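You operate a simulated robot arm through the tools that you are given. There is no shell and no other tool. Be economical: measure what you need, move in short steps, check, and stop when the job is done.

You are at the controls of a simulated two-armed robot. One attempt, no reset.

Task
On the table top, fold the striped towel in half and then in half again.

Only the result counts: the job must be done as asked and must still hold three seconds after the hand-in. Knocking over, shifting, dropping, spilling or breaking anything else fails it. Flat cloth is picked up by pressing the open fingertips on it (5 to 10 N) and closing them slowly along it; thin cloth reads only 2 to 8 mm in the jaws.

Robot
Two 7-joint arms with two-finger parallel grippers on one trunk, on a base that drives. Base frame: it is fixed to the floor where the robot stands at the start and does not move with it; the origin is under the middle of the robot, x ahead of it, y to its left, z up; the surface under the hand at the start is at about z = 0.88. Units: m, rad, N and s.
The left shoulder is at the start at [0.07, 0.188, 1.29], the right one opposite. With the tool pointing down near the work surface each hand reaches from about 0.24 to 0.78 m from the robot's upright axis, wherever it stands, measured 20 degrees to its own side. Places, roughly: table top [0.6, 0, 0.9]. Payload 3.91 kg a hand.
The tool frame of a hand sits at the grasp point between the pads (the TCP): z along the fingers, y along the line on which they close. The tips reach 0.03 m beyond it. The gripper opens to 0.11 m. The fingers are 0.02 m wide and 0.01 m thick; the gripper's body (0.048 by 0.112 m) begins 0.055 m behind the TCP.
Orientation is that of the tool frame in the base frame, as a unit quaternion [w, x, y, z]. With the fingers straight down and closing along the base's y, the tool's x points along the base's -x, its y along +y and its z along -z.

Tools
- The arms move only by the tool nudge_tool. It takes "left_deltas", "right_deltas" or both (then of equal length, played together; a hand with none holds still); each is a list of rows, each a list of 7 numbers: the turn, a rotation vector about the base's x, y, z in units of 4 degrees (1.0 is 4 degrees), then the shift along the base's x, y, z in units of 40 mm (1.0 is 40 mm), then the closure, from 0 (fully open) to 1 (shut). In form: [[wx, wy, wz, x, y, z, gripper], ...]. A call has 1 to 10 rows; each row shifts and turns the commanded pose from where the row before left it. A call with a number of a shift or a turn outside -1 to 1 is refused whole. Each row takes 0.2 s and may step no farther than 0.05 m and 0.15 rad from the row before; otherwise, or with a gripper value out of range, the whole call is refused. Where a pose cannot be reached the arm comes as near as it can. A force on the tool above 40 N (or 10 N above the force at the start of the call, whichever is more), or a blocked arm, ends the call early, and 0.2 s more pass. Each finger travels about 0.072 m/s and halts on what it meets, pressing with about 34 N; the grip force reading is that of the motor and also rises with nothing between the fingers. The clock runs only during rows and for 0.2 s after the last one: add rows that do not move to give the fingers time. It gives the time, the measured TCP pose, the force on the tool (base axes), the opening and the grip force at its end, in the units of the frame above (readings bear some noise), with the torque about the TCP (base axes, N m) and any sound that the robot's microphone picked up.
- Cameras (640 x 400 px; columns grow to the right, rows downward): "scene" is now at [0.1281, 0.0004, 1.502]; the picture's right is [0.00, -1.00, -0.00], its down [-0.72, -0.00, -0.69] and it looks along [0.69, 0.00, -0.72] (base axes); focal length 226 px, centre (320, 200). "left" rides on the left gripper at [0.073, -0.017, -0.103] in its tool frame; the picture's right is [0.23, 0.97, 0.00], its down [-0.76, 0.18, -0.62] and it looks along [-0.61, 0.14, 0.78] (tool axes); focal length 222 px, centre (320, 200). "right" rides on the right gripper at [0.072, 0.017, -0.103] in its tool frame; the picture's right is [-0.23, 0.97, 0.00], its down [-0.76, -0.18, -0.62] and it looks along [-0.61, -0.14, 0.78] (tool axes); focal length 222 px, centre (320, 200).
- get_image(camera): a new picture of that camera. It takes no simulated time.
- move_column(by): slides the trunk up (or, below 0, down) by that many m; the arms and the scene camera ride with it, the base frame stays. It gives what a move gives, with no picture.
- base_move(legs): drives the robot by 1 to 6 legs, each [ahead, turn to the left] in m and rad, along the robot's own axes; the way and the turn of a leg run together, so that a leg with both is an arc; at most 1.5 m and 3.142 rad a leg. The arms and the cameras ride along, it lands a little off, and it stops where it bumps. It gives what a move gives.
- turn_head(pan, tilt): turns the head with the scene camera to pan (to the left, within 1.501 rad either way) and tilt (down, from -0.506 to 1.204), counted from straight ahead of the robot. It gives what a move gives.
- locate(camera, pixels): for up to 12 pixels [column, row] of the newest picture of that camera ("zoom" is the newest enlarged one), the place [x, y, z] in the base frame of the surface seen there, good to about 0.002 m. It takes no simulated time.
- close_up(camera, box): a new picture of the part [left, top, right, bottom] of that camera's present view, enlarged. It takes no simulated time.
- finish_job(): hands the job in; it is judged then, once.

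Keep the steps short. Do not move on a guess: measure, check each grasp and each placing, and mend mistakes. In all there are 80 turns and 78 pictures (those below and enlarged ones count). Leave the grippers open and the arms clear of the work at the hand-in unless told otherwise, and finish with a single line.

The tools are called by a JSON object that holds its "method" and its "body". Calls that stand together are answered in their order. nudge_tool: Moves the arms, as the interface text tells. Its arguments: {"type":"object","properties":{"left_deltas":{"type":"array"},"right_deltas":{"type":"array"}},"required":[]} The other tools are called the same way: move_column (by) slides the trunk up or down; base_move (legs) drives the base; turn_head (pan, tilt) turns the head that bears the scene camera; get_image (camera) takes a picture; locate (camera, pixels) gives the place of the surface under pixels of a picture; close_up (camera, box) takes an enlarged picture of a part of a camera's view; finish_job () hands the job in.

At the start:

```text
time_s: 0.0
left_tcp_pos: [0.5968, 0.213, 1.1278]
left_orientation: [-0.002, 0.0, 1.0, 0.0]
left_contact_force: [-0.7, -0.2, 0.1]
left_torque: [-0.01, -0.02, 0.0]
left_width: 0.11
left_grasp_force: 0.0
right_tcp_pos: [0.5446, -0.3223, 1.1272]
right_orientation: [0.0, 0.001, 1.0, 0.0]
right_contact_force: [-0.5, 0.0, -0.4]
right_torque: [-0.01, 0.0, -0.02]
right_width: 0.1101
right_grasp_force: 0.0
trunk travel left (down, up): [-0.8, 0.14]
robot x, y, heading: [-0.0012, -0.0017, 0.003]
head pan, tilt: [0.002, 0.803]
```

scene: 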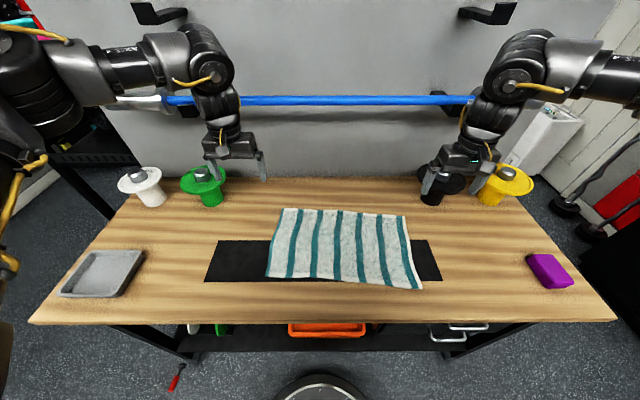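
right: 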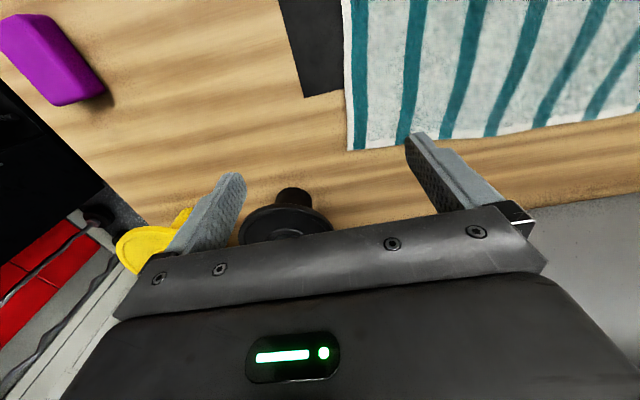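
left: 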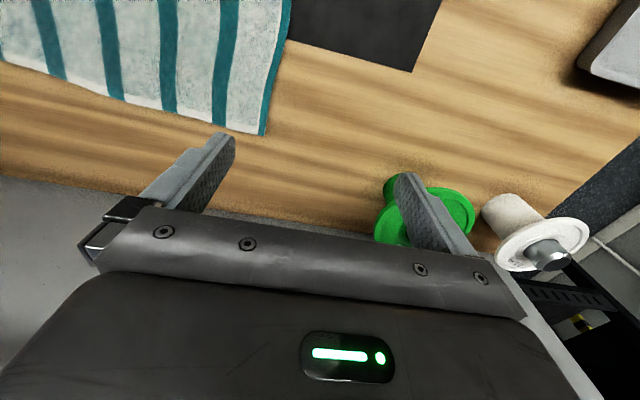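

I see the striped towel with corners near (283,209), (406,215), (421,289) and (267,276), lying partly on a black mat. I'll measure the corners and the table.

{"method": "locate", "body": {"camera": "scene", "pixels": [[284, 211], [404, 217], [419, 287], [269, 275], [340, 245], [320, 280], [240, 260], [432, 270], [340, 195], [320, 300], [206, 280], [345, 214]]}}

{"method": "close_up", "body": {"camera": "scene", "box": [200, 180, 460, 340]}}

```text
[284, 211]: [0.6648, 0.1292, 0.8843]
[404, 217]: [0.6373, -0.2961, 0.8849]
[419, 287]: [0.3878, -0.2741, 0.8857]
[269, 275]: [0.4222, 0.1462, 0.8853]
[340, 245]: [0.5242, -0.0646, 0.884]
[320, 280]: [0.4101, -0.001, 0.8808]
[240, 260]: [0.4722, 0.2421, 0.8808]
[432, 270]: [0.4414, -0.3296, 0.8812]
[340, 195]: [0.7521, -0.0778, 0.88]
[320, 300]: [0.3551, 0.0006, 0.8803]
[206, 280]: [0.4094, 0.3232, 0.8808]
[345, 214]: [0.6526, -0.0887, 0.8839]
```

```text
2.46 times, centred on (330, 260) of scene
```

zoom: 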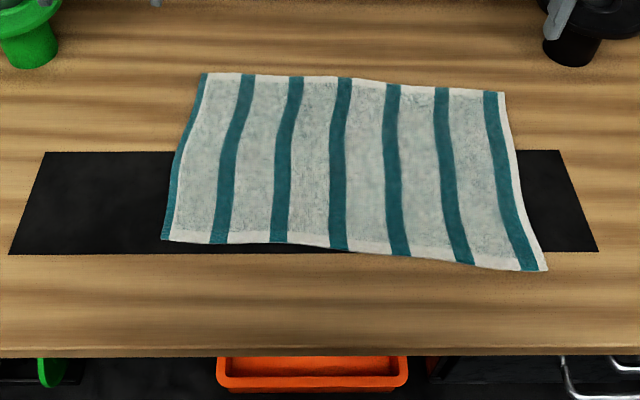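

The towel is about 0.43 m (y) by 0.25 m (x), lying flat at z≈0.884, with the table at 0.880. I'll fold the near edge onto the far edge using both hands, then fold the left end onto the right end. First I turn both grippers so they close across the near edge, lowering them to z≈0.98 in three calls.

{"method": "nudge_tool", "body": {"left_deltas": [[0, 0, -0.985, -0.157, -0.092, -0.154, 0], [0, 0, -0.985, -0.157, -0.092, -0.154, 0], [0, 0, -0.985, -0.157, -0.092, -0.154, 0], [0, 0, -0.985, -0.157, -0.092, -0.154, 0], [0, 0, -0.985, -0.157, -0.092, -0.154, 0], [0, 0, -0.985, -0.157, -0.092, -0.154, 0], [0, 0, -0.985, -0.157, -0.092, -0.154, 0], [0, 0, -0.985, -0.157, -0.092, -0.154, 0]], "right_deltas": [[0, 0, 0.89, -0.134, 0.075, -0.153, 0], [0, 0, 0.89, -0.134, 0.075, -0.153, 0], [0, 0, 0.89, -0.134, 0.075, -0.153, 0], [0, 0, 0.89, -0.134, 0.075, -0.153, 0], [0, 0, 0.89, -0.134, 0.075, -0.153, 0], [0, 0, 0.89, -0.134, 0.075, -0.153, 0], [0, 0, 0.89, -0.134, 0.075, -0.153, 0], [0, 0, 0.89, -0.134, 0.075, -0.153, 0]]}}

```text
time_s: 1.8
left_tcp_pos: [0.5456, 0.1836, 1.0774]
left_orientation: [0.0, 0.273, 0.962, 0.0]
left_contact_force: [-0.9, -0.1, 0.0]
left_torque: [0.01, 0.0, -0.01]
left_width: 0.1102
left_grasp_force: 0.0
right_tcp_pos: [0.5016, -0.2989, 1.0785]
right_orientation: [-0.001, -0.246, 0.969, 0.0]
right_contact_force: [0.5, 0.6, 0.1]
right_torque: [0.0, 0.0, 0.01]
right_width: 0.1098
right_grasp_force: 0.0
trunk travel left (down, up): [-0.8, 0.14]
robot x, y, heading: [0.0005, 0.0034, -0.0]
head pan, tilt: [0.002, 0.803]
```

Both arms tracked well. I'll carry on with the same turn.

{"method": "nudge_tool", "body": {"left_deltas": [[0, 0, -0.985, -0.157, -0.092, -0.154, 0], [0, 0, -0.985, -0.157, -0.092, -0.154, 0], [0, 0, -0.985, -0.157, -0.092, -0.154, 0], [0, 0, -0.985, -0.157, -0.092, -0.154, 0], [0, 0, -0.985, -0.157, -0.092, -0.154, 0], [0, 0, -0.985, -0.157, -0.092, -0.154, 0], [0, 0, -0.985, -0.157, -0.092, -0.154, 0], [0, 0, -0.985, -0.157, -0.092, -0.154, 0]], "right_deltas": [[0, 0, 0.89, -0.134, 0.075, -0.153, 0], [0, 0, 0.89, -0.134, 0.075, -0.153, 0], [0, 0, 0.89, -0.134, 0.075, -0.153, 0], [0, 0, 0.89, -0.134, 0.075, -0.153, 0], [0, 0, 0.89, -0.134, 0.075, -0.153, 0], [0, 0, 0.89, -0.134, 0.075, -0.153, 0], [0, 0, 0.89, -0.134, 0.075, -0.153, 0], [0, 0, 0.89, -0.134, 0.075, -0.153, 0]]}}

{"method": "nudge_tool", "body": {"left_deltas": [[0, 0, -0.985, -0.157, -0.092, -0.154, 0], [0, 0, -0.985, -0.157, -0.092, -0.154, 0], [0, 0, -0.985, -0.157, -0.092, -0.154, 0], [0, 0, -0.985, -0.157, -0.092, -0.154, 0.1], [0, 0, -0.985, -0.157, -0.092, -0.154, 0.25], [0, 0, -0.985, -0.157, -0.092, -0.154, 0.4], [0, 0, -0.985, -0.157, -0.092, -0.154, 0.6], [0, 0, -0.985, -0.157, -0.092, -0.154, 0.727]], "right_deltas": [[0, 0, 0.89, -0.134, 0.075, -0.153, 0], [0, 0, 0.89, -0.134, 0.075, -0.153, 0], [0, 0, 0.89, -0.134, 0.075, -0.153, 0], [0, 0, 0.89, -0.134, 0.075, -0.153, 0.1], [0, 0, 0.89, -0.134, 0.075, -0.153, 0.25], [0, 0, 0.89, -0.134, 0.075, -0.153, 0.4], [0, 0, 0.89, -0.134, 0.075, -0.153, 0.6], [0, 0, 0.89, -0.134, 0.075, -0.153, 0.727]]}}

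{"method": "get_image", "body": {"camera": "left"}}

{"method": "get_image", "body": {"camera": "right"}}

{"method": "get_image", "body": {"camera": "scene"}}

```text
time_s: 3.6
left_tcp_pos: [0.4953, 0.1526, 1.029]
left_orientation: [0.0, 0.524, 0.852, 0.001]
left_contact_force: [-0.4, 0.2, 0.9]
left_torque: [-0.04, 0.0, -0.01]
left_width: 0.1101
left_grasp_force: 0.1
right_tcp_pos: [0.4579, -0.2749, 1.0289]
right_orientation: [0.0, -0.478, 0.879, 0.001]
right_contact_force: [-0.1, 0.3, 0.4]
right_torque: [-0.02, 0.01, -0.01]
right_width: 0.1099
right_grasp_force: 0.1
trunk travel left (down, up): [-0.8, 0.14]
robot x, y, heading: [-0.0017, 0.0008, -0.002]
head pan, tilt: [0.002, 0.803]
```

```text
time_s: 5.4
left_tcp_pos: [0.4446, 0.1243, 0.9789]
left_orientation: [0.0, 0.735, 0.678, 0.0]
left_contact_force: [-0.2, -0.2, 0.2]
left_torque: [-0.01, -0.03, 0.01]
left_width: 0.03
left_grasp_force: 0.0
right_tcp_pos: [0.4143, -0.2505, 0.9811]
right_orientation: [0.0, -0.678, 0.735, 0.0]
right_contact_force: [-0.4, -0.7, -0.3]
right_torque: [0.02, 0.03, 0.0]
right_width: 0.03
right_grasp_force: 0.0
trunk travel left (down, up): [-0.8, 0.14]
robot x, y, heading: [-0.0012, -0.0018, -0.002]
head pan, tilt: [0.002, 0.803]
```

```text
73 pictures are left
```

left: 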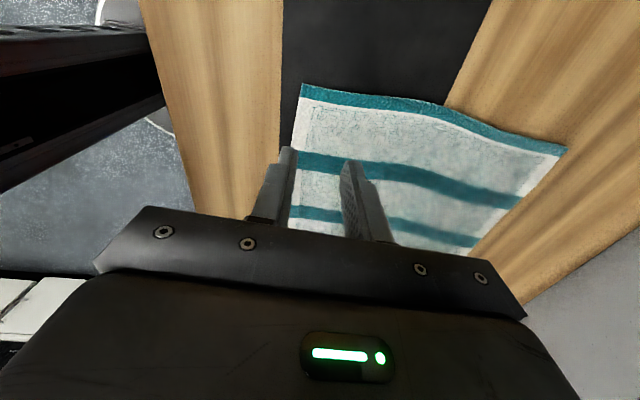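

```text
72 pictures are left
```

right: 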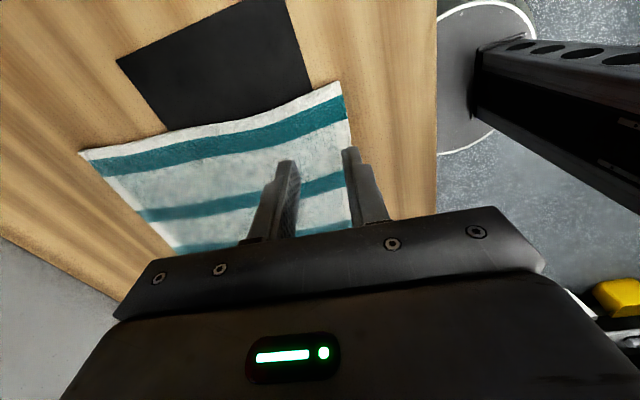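

```text
71 pictures are left
```

scene: 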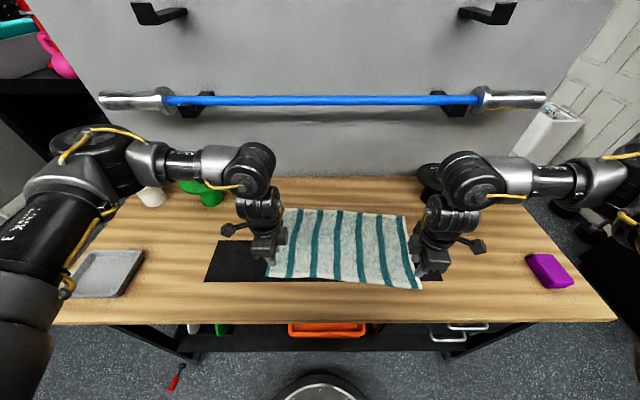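

Both poses are reached and the gap is 30 mm. Next I check where the near edge lies relative to the fingers, along (298,120) and (289,222) in the left picture and (343,83) and (351,200) in the right one.

{"method": "locate", "body": {"camera": "left", "pixels": [[304, 87], [299, 118], [297, 140], [293, 215], [564, 149]]}}

{"method": "locate", "body": {"camera": "right", "pixels": [[340, 85], [345, 115], [348, 140], [349, 205], [84, 153]]}}

```text
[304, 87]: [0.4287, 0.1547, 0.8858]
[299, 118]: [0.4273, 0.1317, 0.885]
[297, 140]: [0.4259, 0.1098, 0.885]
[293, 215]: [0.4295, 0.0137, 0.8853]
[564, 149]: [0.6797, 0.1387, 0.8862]
```

```text
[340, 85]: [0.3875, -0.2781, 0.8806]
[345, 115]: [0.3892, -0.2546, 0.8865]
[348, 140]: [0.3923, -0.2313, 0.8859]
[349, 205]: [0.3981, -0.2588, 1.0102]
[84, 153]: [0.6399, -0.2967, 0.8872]
```

The edge sits at x≈0.424 on the left and x≈0.388 on the right. I'll shift the left hand +5 mm in x and y, and lower both to about z=0.92, just short of the cloth.

{"method": "nudge_tool", "body": {"left_deltas": [[0, 0, 0, 0.06, 0.06, -0.5, 0.727], [0, 0, 0, 0.06, 0.06, -0.5, 0.727], [0, 0, 0, 0, 0, -0.45, 0.727], [0, 0, 0, 0, 0, 0, 0.727]], "right_deltas": [[0, 0, 0, 0, 0, -0.5, 0.727], [0, 0, 0, 0, 0, -0.5, 0.727], [0, 0, 0, 0, 0, -0.5, 0.727], [0, 0, 0, 0, 0, 0, 0.727]]}}

{"method": "nudge_tool", "body": {"left_deltas": [[0, 0, 0, 0, 0, -0.06, 0.727], [0, 0, 0, 0, 0, -0.06, 0.727], [0, 0, 0, 0, 0, 0, 0.727]], "right_deltas": [[0, 0, 0, 0, 0, -0.06, 0.727], [0, 0, 0, 0, 0, -0.06, 0.727], [0, 0, 0, 0, 0, 0, 0.727]]}}

```text
time_s: 6.4
left_tcp_pos: [0.4489, 0.1289, 0.9216]
left_orientation: [0.0, 0.735, 0.678, 0.0]
left_contact_force: [-0.8, 0.6, 0.5]
left_torque: [0.0, -0.03, 0.0]
left_width: 0.0301
left_grasp_force: 0.1
right_tcp_pos: [0.4138, -0.2503, 0.9215]
right_orientation: [0.0, -0.678, 0.735, 0.0]
right_contact_force: [0.7, 0.0, 0.6]
right_torque: [0.01, 0.03, 0.02]
right_width: 0.0299
right_grasp_force: 0.0
trunk travel left (down, up): [-0.8, 0.14]
robot x, y, heading: [0.002, -0.0012, -0.001]
head pan, tilt: [0.002, 0.803]
```

```text
time_s: 7.2
left_tcp_pos: [0.4494, 0.1288, 0.9156]
left_orientation: [0.0, 0.735, 0.678, 0.0]
left_contact_force: [0.9, -0.2, -0.1]
left_torque: [0.04, -0.01, -0.01]
left_width: 0.0298
left_grasp_force: 0.1
right_tcp_pos: [0.4148, -0.2516, 0.916]
right_orientation: [0.0, -0.678, 0.735, 0.0]
right_contact_force: [-0.5, 0.2, -0.1]
right_torque: [-0.02, 0.02, 0.0]
right_width: 0.0303
right_grasp_force: 0.2
trunk travel left (down, up): [-0.8, 0.14]
robot x, y, heading: [0.0017, 0.0029, 0.002]
head pan, tilt: [0.002, 0.803]
```

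No contact yet. I'll go 3 mm lower with both.

{"method": "nudge_tool", "body": {"left_deltas": [[0, 0, 0, 0, 0, -0.04, 0.727], [0, 0, 0, 0, 0, -0.04, 0.727], [0, 0, 0, 0, 0, 0, 0.727]], "right_deltas": [[0, 0, 0, 0, 0, -0.04, 0.727], [0, 0, 0, 0, 0, -0.04, 0.727], [0, 0, 0, 0, 0, 0, 0.727]]}}

```text
time_s: 8.0
left_tcp_pos: [0.4488, 0.1286, 0.914]
left_orientation: [0.001, 0.735, 0.678, 0.001]
left_contact_force: [1.7, 1.0, 7.3]
left_torque: [-0.01, -0.02, 0.02]
left_width: 0.0298
left_grasp_force: 0.1
right_tcp_pos: [0.4151, -0.2512, 0.9144]
right_orientation: [0.0, -0.678, 0.735, 0.0]
right_contact_force: [-0.3, 0.7, 6.1]
right_torque: [0.03, 0.03, -0.02]
right_width: 0.03
right_grasp_force: 0.1
trunk travel left (down, up): [-0.8, 0.14]
robot x, y, heading: [-0.0022, -0.0025, -0.003]
head pan, tilt: [0.002, 0.803]
```

Both hands press with 7.3 N and 6.1 N, which is in the range. I'll close slowly along the cloth.

{"method": "nudge_tool", "body": {"left_deltas": [[0, 0, 0, 0, 0, 0, 0.76], [0, 0, 0, 0, 0, 0, 0.79], [0, 0, 0, 0, 0, 0, 0.82], [0, 0, 0, 0, 0, 0, 0.85], [0, 0, 0, 0, 0, 0, 0.88], [0, 0, 0, 0, 0, 0, 0.91], [0, 0, 0, 0, 0, 0, 0.94], [0, 0, 0, 0, 0, 0, 0.97], [0, 0, 0, 0, 0, 0, 1], [0, 0, 0, 0, 0, 0, 1]], "right_deltas": [[0, 0, 0, 0, 0, 0, 0.76], [0, 0, 0, 0, 0, 0, 0.79], [0, 0, 0, 0, 0, 0, 0.82], [0, 0, 0, 0, 0, 0, 0.85], [0, 0, 0, 0, 0, 0, 0.88], [0, 0, 0, 0, 0, 0, 0.91], [0, 0, 0, 0, 0, 0, 0.94], [0, 0, 0, 0, 0, 0, 0.97], [0, 0, 0, 0, 0, 0, 1], [0, 0, 0, 0, 0, 0, 1]]}}

{"method": "get_image", "body": {"camera": "left"}}

{"method": "get_image", "body": {"camera": "right"}}

```text
time_s: 10.2
left_tcp_pos: [0.4485, 0.1282, 0.9141]
left_orientation: [0.0, 0.735, 0.678, 0.0]
left_contact_force: [0.3, -0.5, 9.6]
left_torque: [-0.06, -0.01, 0.0]
left_width: 0.0037
left_grasp_force: 33.8
right_tcp_pos: [0.4117, -0.2509, 0.913]
right_orientation: [0.001, -0.678, 0.735, 0.0]
right_contact_force: [0.7, 1.3, 8.0]
right_torque: [0.07, -0.05, 0.01]
right_width: 0.0041
right_grasp_force: 34.2
trunk travel left (down, up): [-0.8, 0.14]
robot x, y, heading: [-0.0014, 0.0023, -0.001]
head pan, tilt: [0.002, 0.803]
```

```text
70 pictures are left
```

left: 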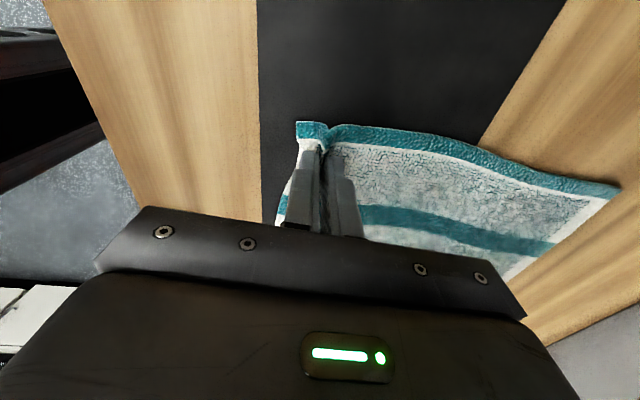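

```text
69 pictures are left
```

right: 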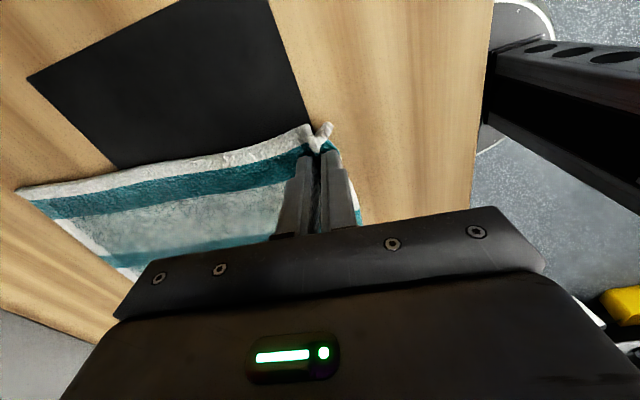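

Both jaws hold cloth (3.7 mm and 4.1 mm), and the ridges show at (322,130) in the left picture and (315,140) in the right. I'll carry the edge up and forward on the first half of an arc, both hands together.

{"method": "nudge_tool", "body": {"left_deltas": [[0, 0, 0, 0.06, -0.022, 0.35, 1], [0, 0, 0, 0.065, -0.022, 0.35, 1], [0, 0, 0, 0.18, -0.022, 0.31, 1], [0, 0, 0, 0.18, -0.022, 0.31, 1], [0, 0, 0, 0.28, -0.022, 0.25, 1], [0, 0, 0, 0.28, -0.022, 0.25, 1], [0, 0, 0, 0.355, -0.022, 0.16, 1], [0, 0, 0, 0.355, -0.022, 0.16, 1], [0, 0, 0, 0.39, -0.022, 0.055, 1], [0, 0, 0, 0.39, -0.022, 0.055, 1]], "right_deltas": [[0, 0, 0, 0.065, -0.022, 0.35, 1], [0, 0, 0, 0.065, -0.022, 0.35, 1], [0, 0, 0, 0.186, -0.022, 0.31, 1], [0, 0, 0, 0.186, -0.022, 0.31, 1], [0, 0, 0, 0.29, -0.022, 0.25, 1], [0, 0, 0, 0.29, -0.022, 0.25, 1], [0, 0, 0, 0.367, -0.022, 0.16, 1], [0, 0, 0, 0.367, -0.022, 0.16, 1], [0, 0, 0, 0.405, -0.022, 0.055, 1], [0, 0, 0, 0.405, -0.022, 0.055, 1]]}}

{"method": "get_image", "body": {"camera": "scene"}}

{"method": "get_image", "body": {"camera": "left"}}

```text
time_s: 12.4
left_tcp_pos: [0.5526, 0.1199, 1.0023]
left_orientation: [-0.001, 0.735, 0.678, 0.0]
left_contact_force: [-0.2, -0.6, -0.6]
left_torque: [0.03, 0.01, 0.0]
left_width: 0.0035
left_grasp_force: 34.2
right_tcp_pos: [0.5214, -0.2606, 1.0026]
right_orientation: [-0.001, -0.678, 0.735, 0.001]
right_contact_force: [0.7, 0.2, -0.7]
right_torque: [0.02, 0.02, 0.0]
right_width: 0.0039
right_grasp_force: 33.8
trunk travel left (down, up): [-0.8, 0.14]
robot x, y, heading: [-0.0009, 0.0036, 0.001]
head pan, tilt: [0.002, 0.803]
```

```text
68 pictures are left
```

scene: 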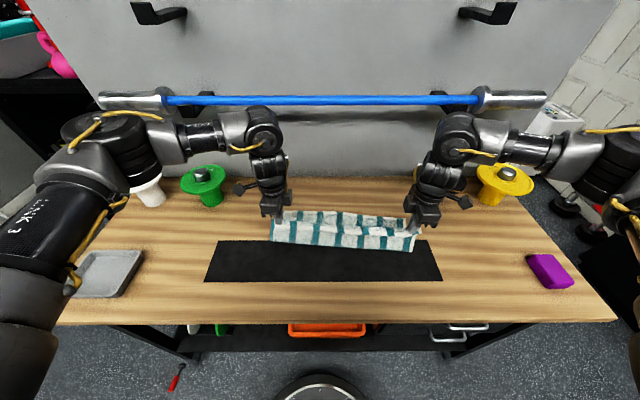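

```text
67 pictures are left
```

left: 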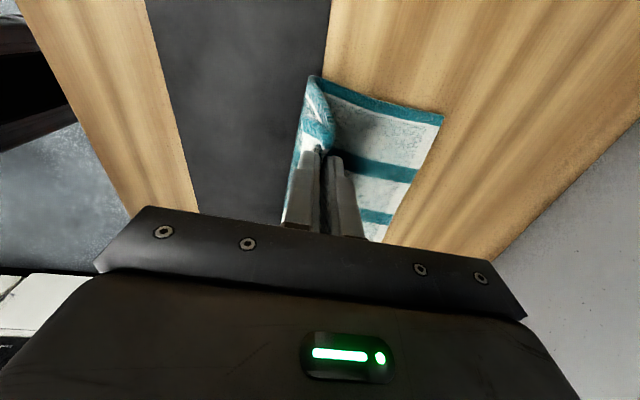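

The near half hangs from both hands and the far half stayed flat. I check the far corners before laying it down.

{"method": "locate", "body": {"camera": "left", "pixels": [[440, 118], [400, 205], [320, 80], [335, 85]]}}

{"method": "close_up", "body": {"camera": "scene", "box": [240, 180, 460, 280]}}

{"method": "get_image", "body": {"camera": "right"}}

```text
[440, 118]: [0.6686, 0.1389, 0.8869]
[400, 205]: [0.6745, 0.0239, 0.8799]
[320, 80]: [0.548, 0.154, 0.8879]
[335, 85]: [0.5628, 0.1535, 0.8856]
```

```text
2.91 times, centred on (350, 230) of scene
```

zoom: 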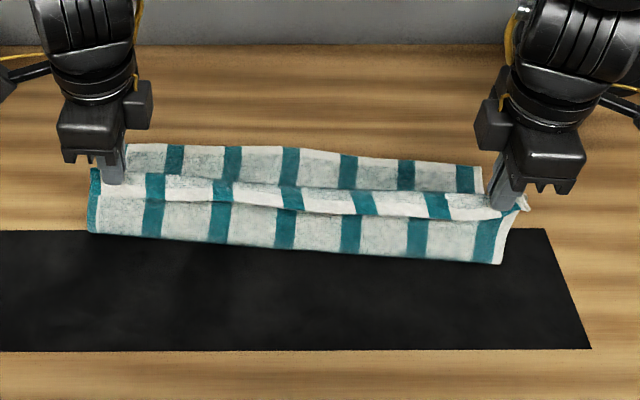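

```text
65 pictures are left
```

right: 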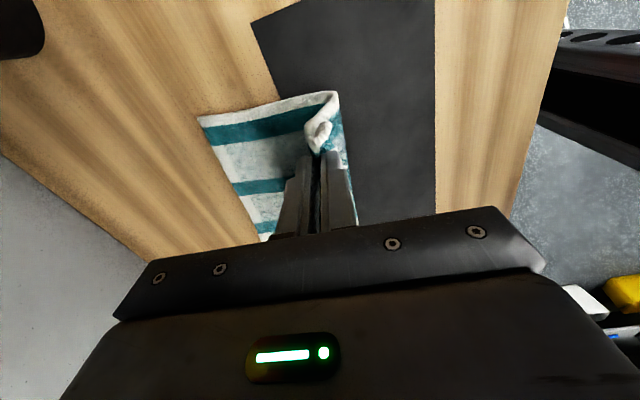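

The far-left corner stays at about (0.67, 0.139), and a roughly 2 cm hem hangs on the near side of the grip. I'll finish the arc, laying the edge near the far edge.

{"method": "nudge_tool", "body": {"left_deltas": [[0, 0, 0, 0.37, -0.022, -0.055, 1], [0, 0, 0, 0.37, -0.022, -0.055, 1], [0, 0, 0, 0.34, -0.022, -0.16, 1], [0, 0, 0, 0.34, -0.022, -0.16, 1], [0, 0, 0, 0.265, -0.022, -0.25, 1], [0, 0, 0, 0.265, -0.022, -0.25, 1], [0, 0, 0, 0.17, -0.022, -0.31, 1], [0, 0, 0, 0.17, -0.022, -0.31, 1], [0, 0, 0, 0.057, -0.022, -0.3, 1], [0, 0, 0, 0.057, -0.022, -0.15, 1]], "right_deltas": [[0, 0, 0, 0.37, -0.022, -0.055, 1], [0, 0, 0, 0.37, -0.022, -0.055, 1], [0, 0, 0, 0.34, -0.022, -0.16, 1], [0, 0, 0, 0.34, -0.022, -0.16, 1], [0, 0, 0, 0.265, -0.022, -0.25, 1], [0, 0, 0, 0.265, -0.022, -0.25, 1], [0, 0, 0, 0.17, -0.022, -0.31, 1], [0, 0, 0, 0.17, -0.022, -0.31, 1], [0, 0, 0, 0.057, -0.022, -0.3, 1], [0, 0, 0, 0.057, -0.022, -0.15, 1]]}}

{"method": "close_up", "body": {"camera": "scene", "box": [240, 180, 460, 280]}}

{"method": "get_image", "body": {"camera": "left"}}

{"method": "get_image", "body": {"camera": "right"}}

```text
time_s: 14.6
left_tcp_pos: [0.6477, 0.1111, 0.9244]
left_orientation: [-0.001, 0.736, 0.677, 0.0]
left_contact_force: [-1.0, -0.2, 2.3]
left_torque: [0.02, 0.03, 0.02]
left_width: 0.0037
left_grasp_force: 34.0
right_tcp_pos: [0.6161, -0.2685, 0.922]
right_orientation: [0.0, -0.678, 0.735, 0.0]
right_contact_force: [0.3, 0.9, 0.2]
right_torque: [0.03, 0.02, -0.02]
right_width: 0.0037
right_grasp_force: 34.5
trunk travel left (down, up): [-0.8, 0.14]
robot x, y, heading: [0.0019, 0.0021, 0.001]
head pan, tilt: [0.002, 0.803]
```

```text
2.91 times, centred on (350, 230) of scene
```

zoom: 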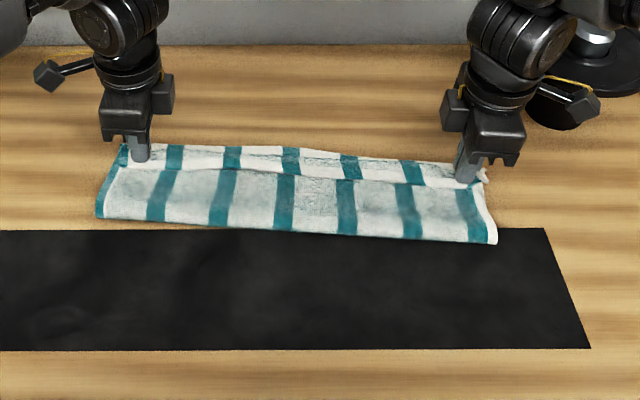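

```text
63 pictures are left
```

left: 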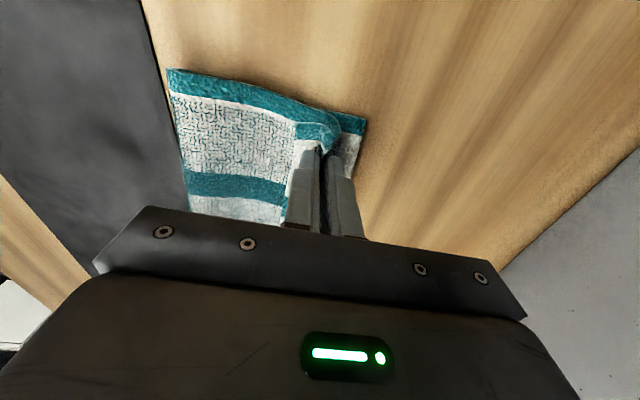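

```text
62 pictures are left
```

right: 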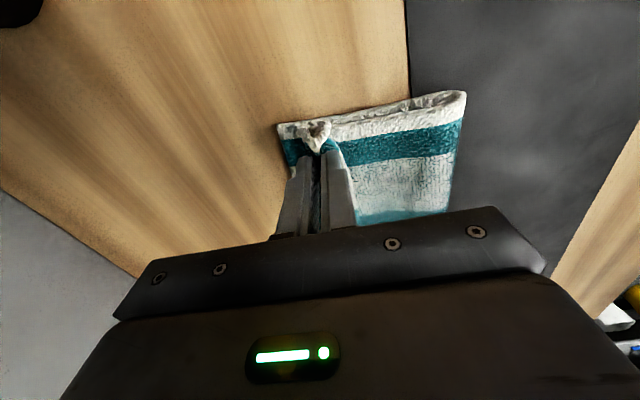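

The towel lies folded once, with both pinches just short of the far edge. I'll open the fingers a little and then lift straight up.

{"method": "nudge_tool", "body": {"left_deltas": [[0, 0, 0, 0, 0, 0, 0.95], [0, 0, 0, 0, 0, 0, 0.9], [0, 0, 0, 0, 0, 0, 0.85], [0, 0, 0, 0, 0, 0, 0.8], [0, 0, 0, 0, 0, 0.2, 0.8], [0, 0, 0, 0, 0, 0.4, 0.8], [0, 0, 0, 0, 0, 0.8, 0.8], [0, 0, 0, 0, 0, 0.8, 0.8]], "right_deltas": [[0, 0, 0, 0, 0, 0, 0.95], [0, 0, 0, 0, 0, 0, 0.9], [0, 0, 0, 0, 0, 0, 0.85], [0, 0, 0, 0, 0, 0, 0.8], [0, 0, 0, 0, 0, 0.2, 0.8], [0, 0, 0, 0, 0, 0.4, 0.8], [0, 0, 0, 0, 0, 0.8, 0.8], [0, 0, 0, 0, 0, 0.8, 0.8]]}}

{"method": "get_image", "body": {"camera": "left"}}

{"method": "get_image", "body": {"camera": "right"}}

{"method": "close_up", "body": {"camera": "scene", "box": [240, 180, 460, 280]}}

```text
time_s: 16.4
left_tcp_pos: [0.6438, 0.111, 1.0123]
left_orientation: [-0.001, 0.735, 0.678, -0.001]
left_contact_force: [0.4, 0.5, -0.3]
left_torque: [0.02, 0.0, -0.01]
left_width: 0.0219
left_grasp_force: 0.0
right_tcp_pos: [0.6147, -0.2698, 1.0122]
right_orientation: [0.0, -0.677, 0.736, 0.0]
right_contact_force: [-1.2, 0.2, -1.0]
right_torque: [-0.01, 0.02, -0.01]
right_width: 0.0221
right_grasp_force: 0.2
trunk travel left (down, up): [-0.8, 0.14]
robot x, y, heading: [-0.0008, -0.0062, -0.002]
head pan, tilt: [0.002, 0.803]
```

```text
61 pictures are left
```

left: 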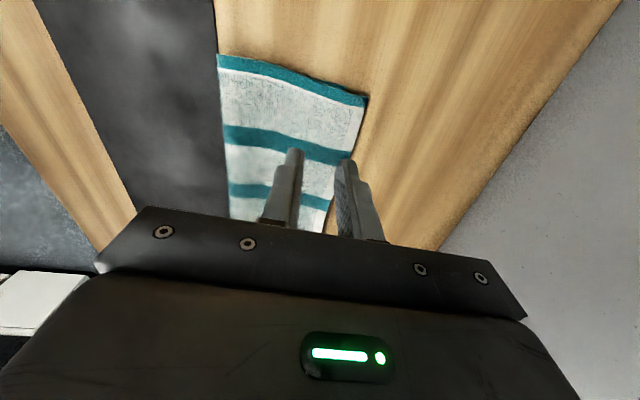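

```text
60 pictures are left
```

right: 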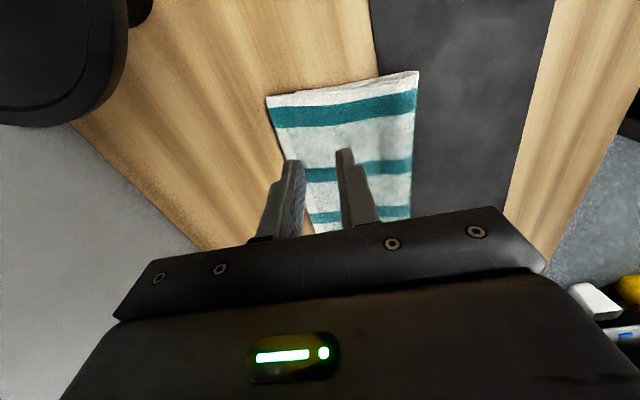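

```text
2.91 times, centred on (350, 230) of scene
```

zoom: 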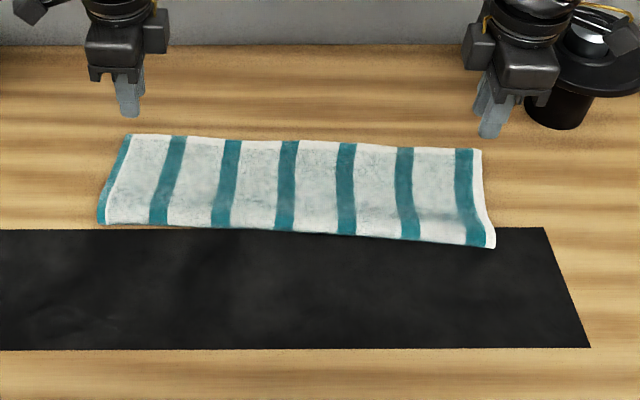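

The hem opened by itself and the first fold is clean. I measure the new outline at zoom corners (130,135), (480,150), (494,246) and (98,222).

{"method": "locate", "body": {"camera": "zoom", "pixels": [[131, 137], [478, 152], [492, 244], [100, 221], [112, 180], [290, 190], [486, 200], [310, 143], [290, 228]]}}

{"method": "locate", "body": {"camera": "left", "pixels": [[220, 58], [364, 100], [290, 80], [300, 100]]}}

{"method": "locate", "body": {"camera": "right", "pixels": [[270, 98], [415, 74], [340, 92]]}}

```text
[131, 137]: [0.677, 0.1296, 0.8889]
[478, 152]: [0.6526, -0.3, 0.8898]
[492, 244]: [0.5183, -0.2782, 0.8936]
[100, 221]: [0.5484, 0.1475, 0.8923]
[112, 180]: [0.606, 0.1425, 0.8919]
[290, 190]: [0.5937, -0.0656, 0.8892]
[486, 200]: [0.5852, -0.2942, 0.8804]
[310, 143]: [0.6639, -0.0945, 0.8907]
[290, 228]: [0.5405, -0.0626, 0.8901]
```

```text
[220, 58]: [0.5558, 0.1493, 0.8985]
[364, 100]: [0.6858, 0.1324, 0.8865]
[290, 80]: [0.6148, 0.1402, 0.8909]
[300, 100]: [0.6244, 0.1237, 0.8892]
```

```text
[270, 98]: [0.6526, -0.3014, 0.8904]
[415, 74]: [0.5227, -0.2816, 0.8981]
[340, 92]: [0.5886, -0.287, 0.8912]
```

The strip is 0.43 by 0.13 m, with its left end at y≈0.131 to 0.148 and mid x≈0.615. I'll take the right hand away to its own side, and turn the left hand back so it closes along y for lifting that end.

{"method": "nudge_tool", "body": {"left_deltas": [[0, 0, 0.974, -0.03, 0.01, 0, 0.8], [0, 0, 0.974, -0.03, 0.01, 0, 0.8], [0, 0, 0.974, -0.03, 0.01, 0, 0.8], [0, 0, 0.974, -0.03, 0.01, 0, 0.8], [0, 0, 0.974, -0.03, 0.01, 0, 0.7], [0, 0, 0.974, -0.03, 0.01, 0, 0.6], [0, 0, 0.974, -0.03, 0.01, 0, 0.59], [0, 0, 0.974, -0.03, 0.01, 0, 0.59], [0, 0, 0.974, -0.03, 0.01, 0, 0.59], [0, 0, 0.974, -0.03, 0.01, 0, 0.59]], "right_deltas": [[0, 0, 0, 0, 0, 0.6, 0.8], [0, 0, 0, -0.3, -0.3, 0.6, 0.8], [0, 0, 0, -0.75, -0.6, 0.4, 0.8], [0, 0, 0, -0.75, -0.6, 0.4, 0.7], [0, 0, 0, -0.75, -0.6, 0.4, 0.5], [0, 0, 0, -0.75, -0.6, 0.4, 0.3], [0, 0, 0, -0.75, -0.6, 0.4, 0], [0, 0, 0, -0.75, -0.6, 0.2, 0], [0, 0, 0, -0.75, -0.6, 0, 0], [0, 0, 0, 0, 0, 0, 0]]}}

{"method": "nudge_tool", "body": {"left_deltas": [[0, 0, 0.974, -0.03, 0.01, 0, 0.59], [0, 0, 0.974, -0.03, 0.01, 0, 0.59], [0, 0, 0.974, -0.03, 0.01, 0, 0.59], [0, 0, 0.974, -0.03, 0.01, 0, 0.59], [0, 0, 0.974, -0.03, 0.01, 0, 0.59], [0, 0, 0.974, -0.03, 0.01, 0, 0.59], [0, 0, 0.974, -0.03, 0.01, 0, 0.59], [0, 0, 0.974, -0.03, 0.01, 0, 0.59], [0, 0, 0.974, -0.03, 0.01, 0, 0.59], [0, 0, 0.974, -0.03, 0.01, 0, 0.59]]}}

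{"method": "nudge_tool", "body": {"left_deltas": [[0, 0, 0.974, -0.03, 0.01, 0, 0.59], [0, 0, 0.974, -0.03, 0.01, 0, 0.59], [0, 0, 0.974, -0.03, 0.01, 0, 0.59], [-1, 0, 0, 0, 0, -0.4, 0.59], [-1, 0, 0, 0, 0, -0.4, 0.59], [0, 0, 0, 0, 0, 0, 0.59]]}}

{"method": "get_image", "body": {"camera": "left"}}

{"method": "get_image", "body": {"camera": "scene"}}

```text
time_s: 18.6
left_tcp_pos: [0.6367, 0.1155, 1.011]
left_orientation: [-0.001, 0.466, 0.885, 0.0]
left_contact_force: [0.2, 0.0, 0.1]
left_torque: [-0.01, 0.02, 0.02]
left_width: 0.045
left_grasp_force: 0.1
right_tcp_pos: [0.3957, -0.4489, 1.1478]
right_orientation: [-0.001, -0.679, 0.735, 0.001]
right_contact_force: [-0.4, -0.5, 0.7]
right_torque: [-0.03, 0.01, -0.01]
right_width: 0.1101
right_grasp_force: 0.0
trunk travel left (down, up): [-0.8, 0.14]
robot x, y, heading: [0.0003, -0.0, -0.002]
head pan, tilt: [0.002, 0.803]
```

```text
time_s: 20.8
left_tcp_pos: [0.6221, 0.1191, 1.0105]
left_orientation: [0.0, 0.144, 0.99, 0.0]
left_contact_force: [0.0, 0.4, -0.3]
left_torque: [0.01, 0.02, 0.01]
left_width: 0.045
left_grasp_force: 0.0
right_tcp_pos: [0.3954, -0.4508, 1.1491]
right_orientation: [0.0, -0.678, 0.735, 0.0]
right_contact_force: [-0.1, 0.2, 0.1]
right_torque: [-0.01, 0.0, -0.02]
right_width: 0.11
right_grasp_force: 0.0
trunk travel left (down, up): [-0.8, 0.14]
robot x, y, heading: [0.0002, 0.0028, -0.001]
head pan, tilt: [0.002, 0.803]
```

```text
time_s: 22.2
left_tcp_pos: [0.6195, 0.1193, 0.9786]
left_orientation: [0.003, 0.044, 0.997, -0.07]
left_contact_force: [0.2, -0.6, 0.3]
left_torque: [0.01, 0.0, 0.0]
left_width: 0.0454
left_grasp_force: 0.1
right_tcp_pos: [0.3955, -0.4509, 1.1477]
right_orientation: [0.0, -0.678, 0.735, 0.0]
right_contact_force: [0.2, 0.1, -0.1]
right_torque: [0.01, -0.01, -0.01]
right_width: 0.1102
right_grasp_force: 0.2
trunk travel left (down, up): [-0.8, 0.14]
robot x, y, heading: [0.0008, 0.0038, 0.003]
head pan, tilt: [0.002, 0.803]
```

```text
58 pictures are left
```

left: 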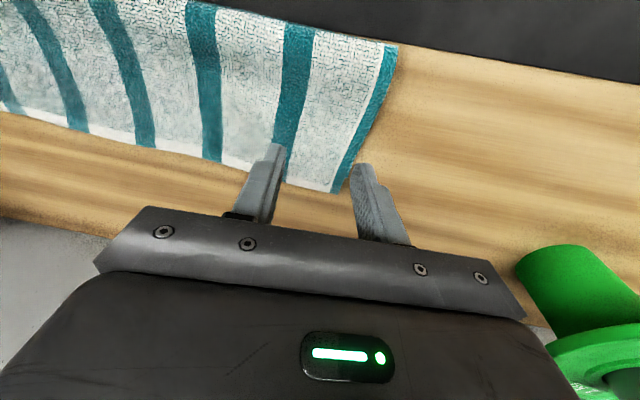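

```text
57 pictures are left
```

scene: 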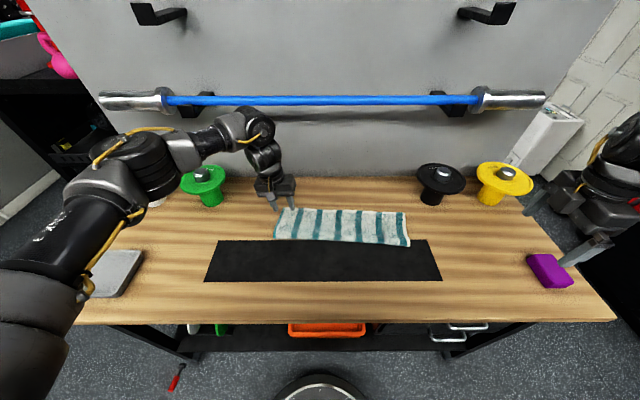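

The left hand is tilted 8° so the outer finger is lower. I check the end edge in the left picture at (396,50), (370,120), (348,165) and (334,190).

{"method": "locate", "body": {"camera": "left", "pixels": [[394, 51], [368, 118], [346, 164], [333, 189], [315, 140], [300, 40]]}}

```text
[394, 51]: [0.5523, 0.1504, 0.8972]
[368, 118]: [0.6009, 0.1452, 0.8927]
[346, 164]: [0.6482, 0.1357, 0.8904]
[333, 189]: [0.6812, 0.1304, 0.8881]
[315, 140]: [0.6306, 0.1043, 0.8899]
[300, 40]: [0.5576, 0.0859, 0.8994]
```

The edge at the hand is at y≈0.144. I'll shift the hand +9 mm in y and descend to z≈0.919.

{"method": "nudge_tool", "body": {"left_deltas": [[0, 0, 0, -0.05, 0.12, -0.5, 0.59], [0, 0, 0, -0.05, 0.12, -0.5, 0.59], [0, 0, 0, 0, 0, -0.4, 0.59], [0, 0, 0, 0, 0, -0.08, 0.59], [0, 0, 0, 0, 0, 0, 0.59]]}}

{"method": "get_image", "body": {"camera": "left"}}

```text
time_s: 23.4
left_tcp_pos: [0.6158, 0.1308, 0.9189]
left_orientation: [0.002, 0.043, 0.997, -0.069]
left_contact_force: [0.3, 1.3, 0.2]
left_torque: [0.02, 0.01, 0.0]
left_width: 0.0453
left_grasp_force: 0.0
right_tcp_pos: [0.3959, -0.4508, 1.1474]
right_orientation: [0.0, -0.677, 0.736, 0.001]
right_contact_force: [0.4, 0.6, 0.0]
right_torque: [-0.03, -0.02, -0.02]
right_width: 0.11
right_grasp_force: 0.0
trunk travel left (down, up): [-0.8, 0.14]
robot x, y, heading: [0.0031, 0.0008, 0.002]
head pan, tilt: [0.002, 0.803]
```

```text
56 pictures are left
```

left: 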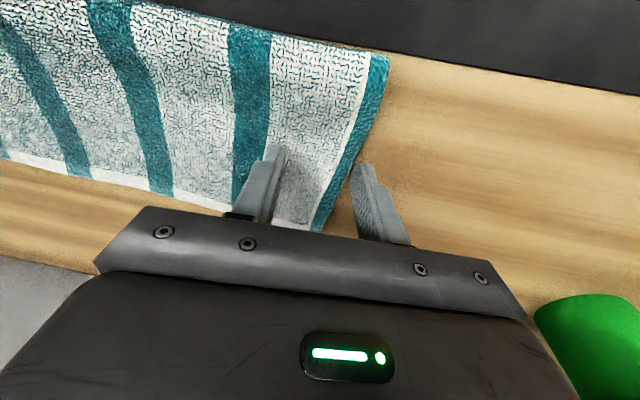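

The outer finger at (363,165) is just outside the end edge, and the inner one is on the cloth. I'll lower in small steps until it presses.

{"method": "nudge_tool", "body": {"left_deltas": [[0, 0, 0, 0, 0, -0.05, 0.59], [0, 0, 0, 0, 0, -0.05, 0.59], [0, 0, 0, 0, 0, -0.03, 0.59], [0, 0, 0, 0, 0, 0, 0.59]]}}

```text
time_s: 24.4
left_tcp_pos: [0.6142, 0.1298, 0.9148]
left_orientation: [0.003, 0.043, 0.997, -0.07]
left_contact_force: [-0.1, 0.1, 1.9]
left_torque: [0.05, -0.01, -0.03]
left_width: 0.0454
left_grasp_force: 0.1
right_tcp_pos: [0.3966, -0.4507, 1.1482]
right_orientation: [0.0, -0.678, 0.735, 0.001]
right_contact_force: [-0.4, -0.9, -0.5]
right_torque: [-0.02, 0.01, 0.0]
right_width: 0.11
right_grasp_force: 0.1
trunk travel left (down, up): [-0.8, 0.14]
robot x, y, heading: [-0.0015, -0.0004, -0.006]
head pan, tilt: [0.002, 0.803]
```

1.9 N, so first contact. I'll go about 2 mm further.

{"method": "nudge_tool", "body": {"left_deltas": [[0, 0, 0, 0, 0, -0.03, 0.59], [0, 0, 0, 0, 0, -0.02, 0.59], [0, 0, 0, 0, 0, 0, 0.59]]}}

```text
time_s: 25.2
left_tcp_pos: [0.615, 0.1307, 0.9139]
left_orientation: [0.004, 0.042, 0.997, -0.07]
left_contact_force: [2.4, 3.2, 15.3]
left_torque: [0.51, 0.01, -0.1]
left_width: 0.0453
left_grasp_force: 0.0
right_tcp_pos: [0.3942, -0.4501, 1.1484]
right_orientation: [0.001, -0.678, 0.735, -0.001]
right_contact_force: [-0.6, -0.1, -0.6]
right_torque: [0.02, 0.05, -0.04]
right_width: 0.1101
right_grasp_force: 0.1
trunk travel left (down, up): [-0.8, 0.14]
robot x, y, heading: [-0.0036, 0.0003, 0.0]
head pan, tilt: [0.002, 0.803]
```

15 N, mostly on the outer finger on the table (torque +0.5). I'll take back 1.6° of tilt so the inner finger presses more.

{"method": "nudge_tool", "body": {"left_deltas": [[0.4, 0, 0, 0, 0, 0, 0.59], [0, 0, 0, 0, 0, 0, 0.59]]}}

```text
time_s: 25.8
left_tcp_pos: [0.6145, 0.1294, 0.9125]
left_orientation: [0.003, 0.044, 0.997, -0.056]
left_contact_force: [3.7, 0.9, 16.2]
left_torque: [0.26, 0.0, -0.05]
left_width: 0.0447
left_grasp_force: 0.0
right_tcp_pos: [0.3938, -0.4502, 1.149]
right_orientation: [0.001, -0.678, 0.735, 0.0]
right_contact_force: [-0.6, 0.4, 0.3]
right_torque: [0.02, 0.02, 0.03]
right_width: 0.1099
right_grasp_force: 0.0
trunk travel left (down, up): [-0.8, 0.14]
robot x, y, heading: [0.0018, -0.0032, -0.004]
head pan, tilt: [0.002, 0.803]
```

The inner finger still carries only about 3 N. One more small tilt back, with a 0.5 mm lift.

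{"method": "nudge_tool", "body": {"left_deltas": [[0.4, 0, 0, 0, 0, 0.015, 0.59], [0, 0, 0, 0, 0, 0, 0.59]]}}

```text
time_s: 26.4
left_tcp_pos: [0.6137, 0.129, 0.9131]
left_orientation: [0.002, 0.042, 0.998, -0.042]
left_contact_force: [2.4, -1.8, 9.0]
left_torque: [-0.26, -0.02, 0.1]
left_width: 0.0459
left_grasp_force: 0.8
right_tcp_pos: [0.3944, -0.4495, 1.1483]
right_orientation: [0.0, -0.678, 0.735, 0.0]
right_contact_force: [0.2, -0.6, -0.1]
right_torque: [-0.01, -0.01, 0.0]
right_width: 0.1096
right_grasp_force: 0.2
trunk travel left (down, up): [-0.8, 0.14]
robot x, y, heading: [-0.0003, 0.0048, -0.001]
head pan, tilt: [0.002, 0.803]
```

Now 9 N, all on the inner finger, with the outer finger just at the table. I'll close slowly.

{"method": "nudge_tool", "body": {"left_deltas": [[0, 0, 0, 0, 0, 0, 0.64], [0, 0, 0, 0, 0, 0, 0.68], [0, 0, 0, 0, 0, 0, 0.72], [0, 0, 0, 0, 0, 0, 0.76], [0, 0, 0, 0, 0, 0, 0.8], [0, 0, 0, 0, 0, 0, 0.84], [0, 0, 0, 0, 0, 0, 0.88], [0, 0, 0, 0, 0, 0, 0.92], [0, 0, 0, 0, 0, 0, 1], [0, 0, 0, 0, 0, 0, 1]]}}

{"method": "get_image", "body": {"camera": "left"}}

{"method": "close_up", "body": {"camera": "scene", "box": [240, 180, 440, 270]}}

```text
time_s: 28.6
left_tcp_pos: [0.6156, 0.1285, 0.9145]
left_orientation: [0.003, 0.043, 0.998, -0.042]
left_contact_force: [0.7, -4.2, 12.7]
left_torque: [-0.28, -0.01, 0.01]
left_width: 0.0082
left_grasp_force: 34.0
right_tcp_pos: [0.3932, -0.4525, 1.1482]
right_orientation: [0.001, -0.678, 0.735, 0.0]
right_contact_force: [-0.4, 0.7, 1.0]
right_torque: [-0.02, -0.04, 0.01]
right_width: 0.11
right_grasp_force: 0.1
trunk travel left (down, up): [-0.8, 0.14]
robot x, y, heading: [-0.0013, 0.0021, 0.001]
head pan, tilt: [0.002, 0.803]
```

```text
55 pictures are left
```

left: 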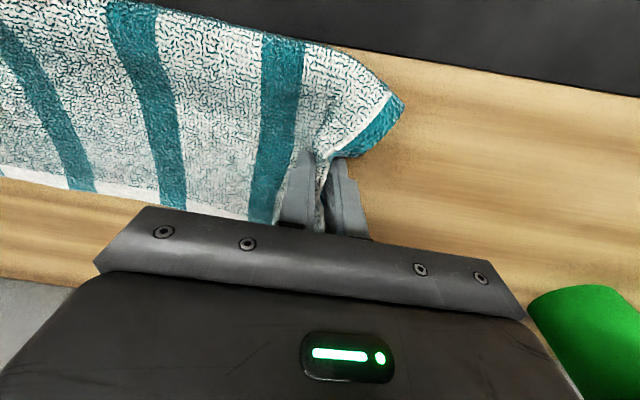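

```text
3.20 times, centred on (340, 225) of scene
```

zoom: 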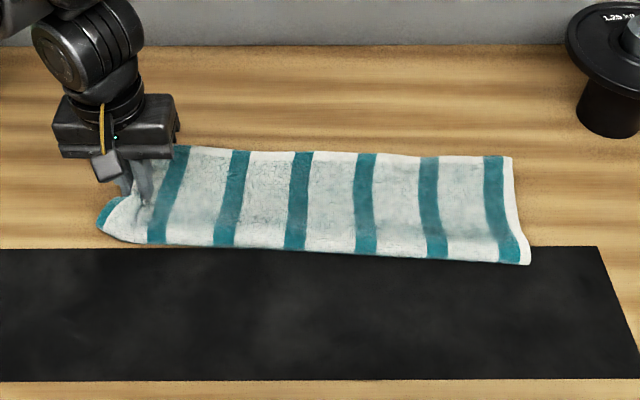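

The opening reads 8.2 mm, about twice the earlier reading, so likely both layers. I'll lift about 5 cm and look.

{"method": "nudge_tool", "body": {"left_deltas": [[0, 0, 0, 0, -0.05, 0.25, 1], [0, 0, 0, 0, -0.05, 0.25, 1], [0, 0, 0, 0, -0.1, 0.25, 1], [0, 0, 0, 0, -0.15, 0.25, 1], [0, 0, 0, 0, -0.15, 0.25, 1]]}}

{"method": "get_image", "body": {"camera": "left"}}

{"method": "close_up", "body": {"camera": "scene", "box": [240, 180, 440, 270]}}

```text
time_s: 29.8
left_tcp_pos: [0.6155, 0.1097, 0.962]
left_orientation: [0.002, 0.043, 0.998, -0.041]
left_contact_force: [0.1, -0.8, -1.0]
left_torque: [-0.01, -0.02, -0.03]
left_width: 0.0072
left_grasp_force: 34.5
right_tcp_pos: [0.3956, -0.4503, 1.1473]
right_orientation: [0.0, -0.678, 0.735, 0.0]
right_contact_force: [-1.0, -1.0, -0.2]
right_torque: [0.01, 0.02, -0.01]
right_width: 0.1102
right_grasp_force: 0.0
trunk travel left (down, up): [-0.8, 0.14]
robot x, y, heading: [-0.0031, -0.0015, 0.002]
head pan, tilt: [0.002, 0.803]
```

```text
53 pictures are left
```

left: 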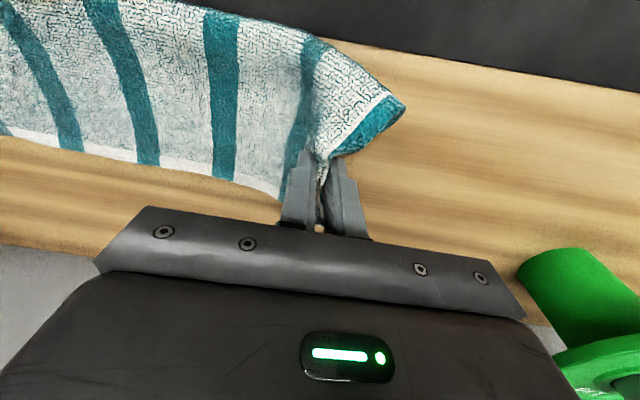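

```text
3.20 times, centred on (340, 225) of scene
```

zoom: 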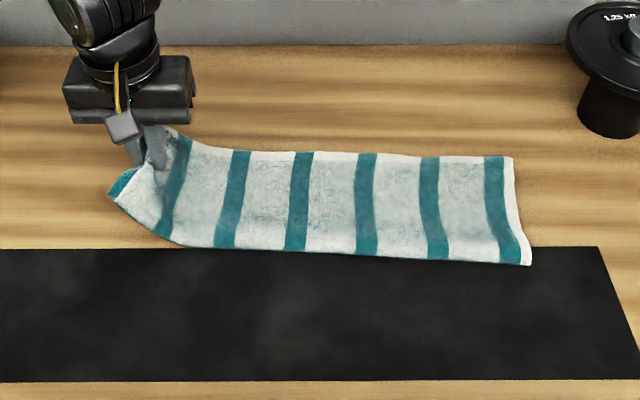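

No cloth is left on the table under the lifted end, so both layers are in the jaws. I'll carry it over the middle on the first half of the arc.

{"method": "nudge_tool", "body": {"left_deltas": [[0, 0, 0, -0.05, -0.29, 0.74, 1], [0, 0, 0, -0.05, -0.29, 0.74, 1], [0, 0, 0, -0.05, -0.556, 0.5, 1], [0, 0, 0, -0.05, -0.556, 0.5, 1], [0, 0, 0, -0.05, -0.694, 0.31, 1], [0, 0, 0, -0.05, -0.694, 0.31, 1], [0, 0, 0, -0.05, -0.775, 0.11, 1], [0, 0, 0, -0.05, -0.775, 0.11, 1]]}}

{"method": "get_image", "body": {"camera": "scene"}}

{"method": "get_image", "body": {"camera": "left"}}

```text
time_s: 31.6
left_tcp_pos: [0.5982, -0.0779, 1.0964]
left_orientation: [0.001, 0.044, 0.998, -0.041]
left_contact_force: [0.2, -0.1, -0.8]
left_torque: [-0.03, -0.01, 0.0]
left_width: 0.0075
left_grasp_force: 34.1
right_tcp_pos: [0.3944, -0.4536, 1.1457]
right_orientation: [0.0, -0.678, 0.735, 0.0]
right_contact_force: [0.5, -0.4, -0.9]
right_torque: [0.02, -0.02, 0.01]
right_width: 0.1102
right_grasp_force: 0.0
trunk travel left (down, up): [-0.8, 0.14]
robot x, y, heading: [-0.0013, -0.0025, -0.003]
head pan, tilt: [0.002, 0.803]
```

```text
51 pictures are left
```

scene: 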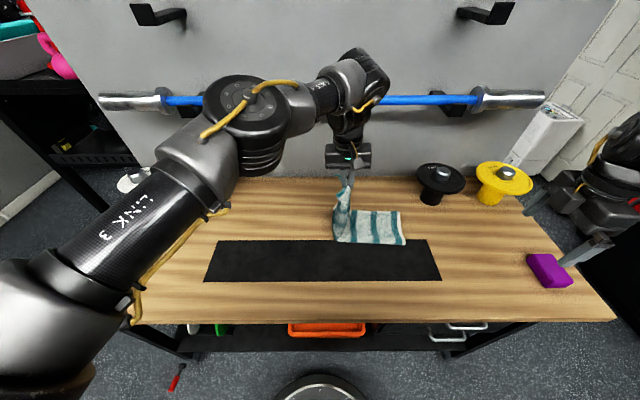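

```text
50 pictures are left
```

left: 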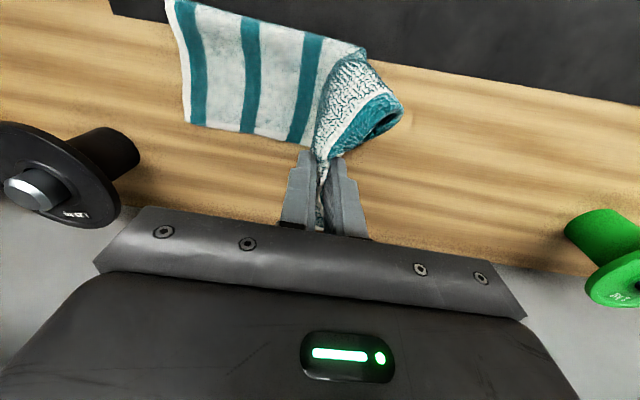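

The hanging half is over the fold line and the right half is still flat. I check the black pot and the right end before lowering.

{"method": "locate", "body": {"camera": "scene", "pixels": [[418, 180], [432, 203], [440, 192], [400, 212], [405, 244], [335, 242], [368, 225]]}}

{"method": "close_up", "body": {"camera": "scene", "box": [300, 150, 460, 260]}}

```text
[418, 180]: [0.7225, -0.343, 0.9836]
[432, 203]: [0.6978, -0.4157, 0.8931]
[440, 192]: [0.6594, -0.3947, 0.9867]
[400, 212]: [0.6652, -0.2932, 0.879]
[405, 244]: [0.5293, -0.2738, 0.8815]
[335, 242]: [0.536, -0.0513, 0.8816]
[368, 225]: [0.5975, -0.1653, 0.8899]
```

```text
3.64 times, centred on (380, 205) of scene
```

zoom: 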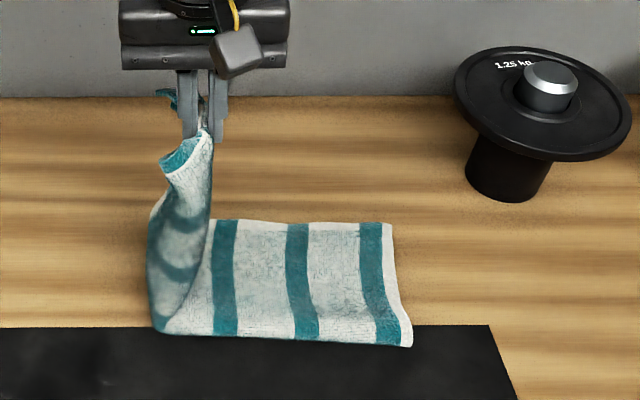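

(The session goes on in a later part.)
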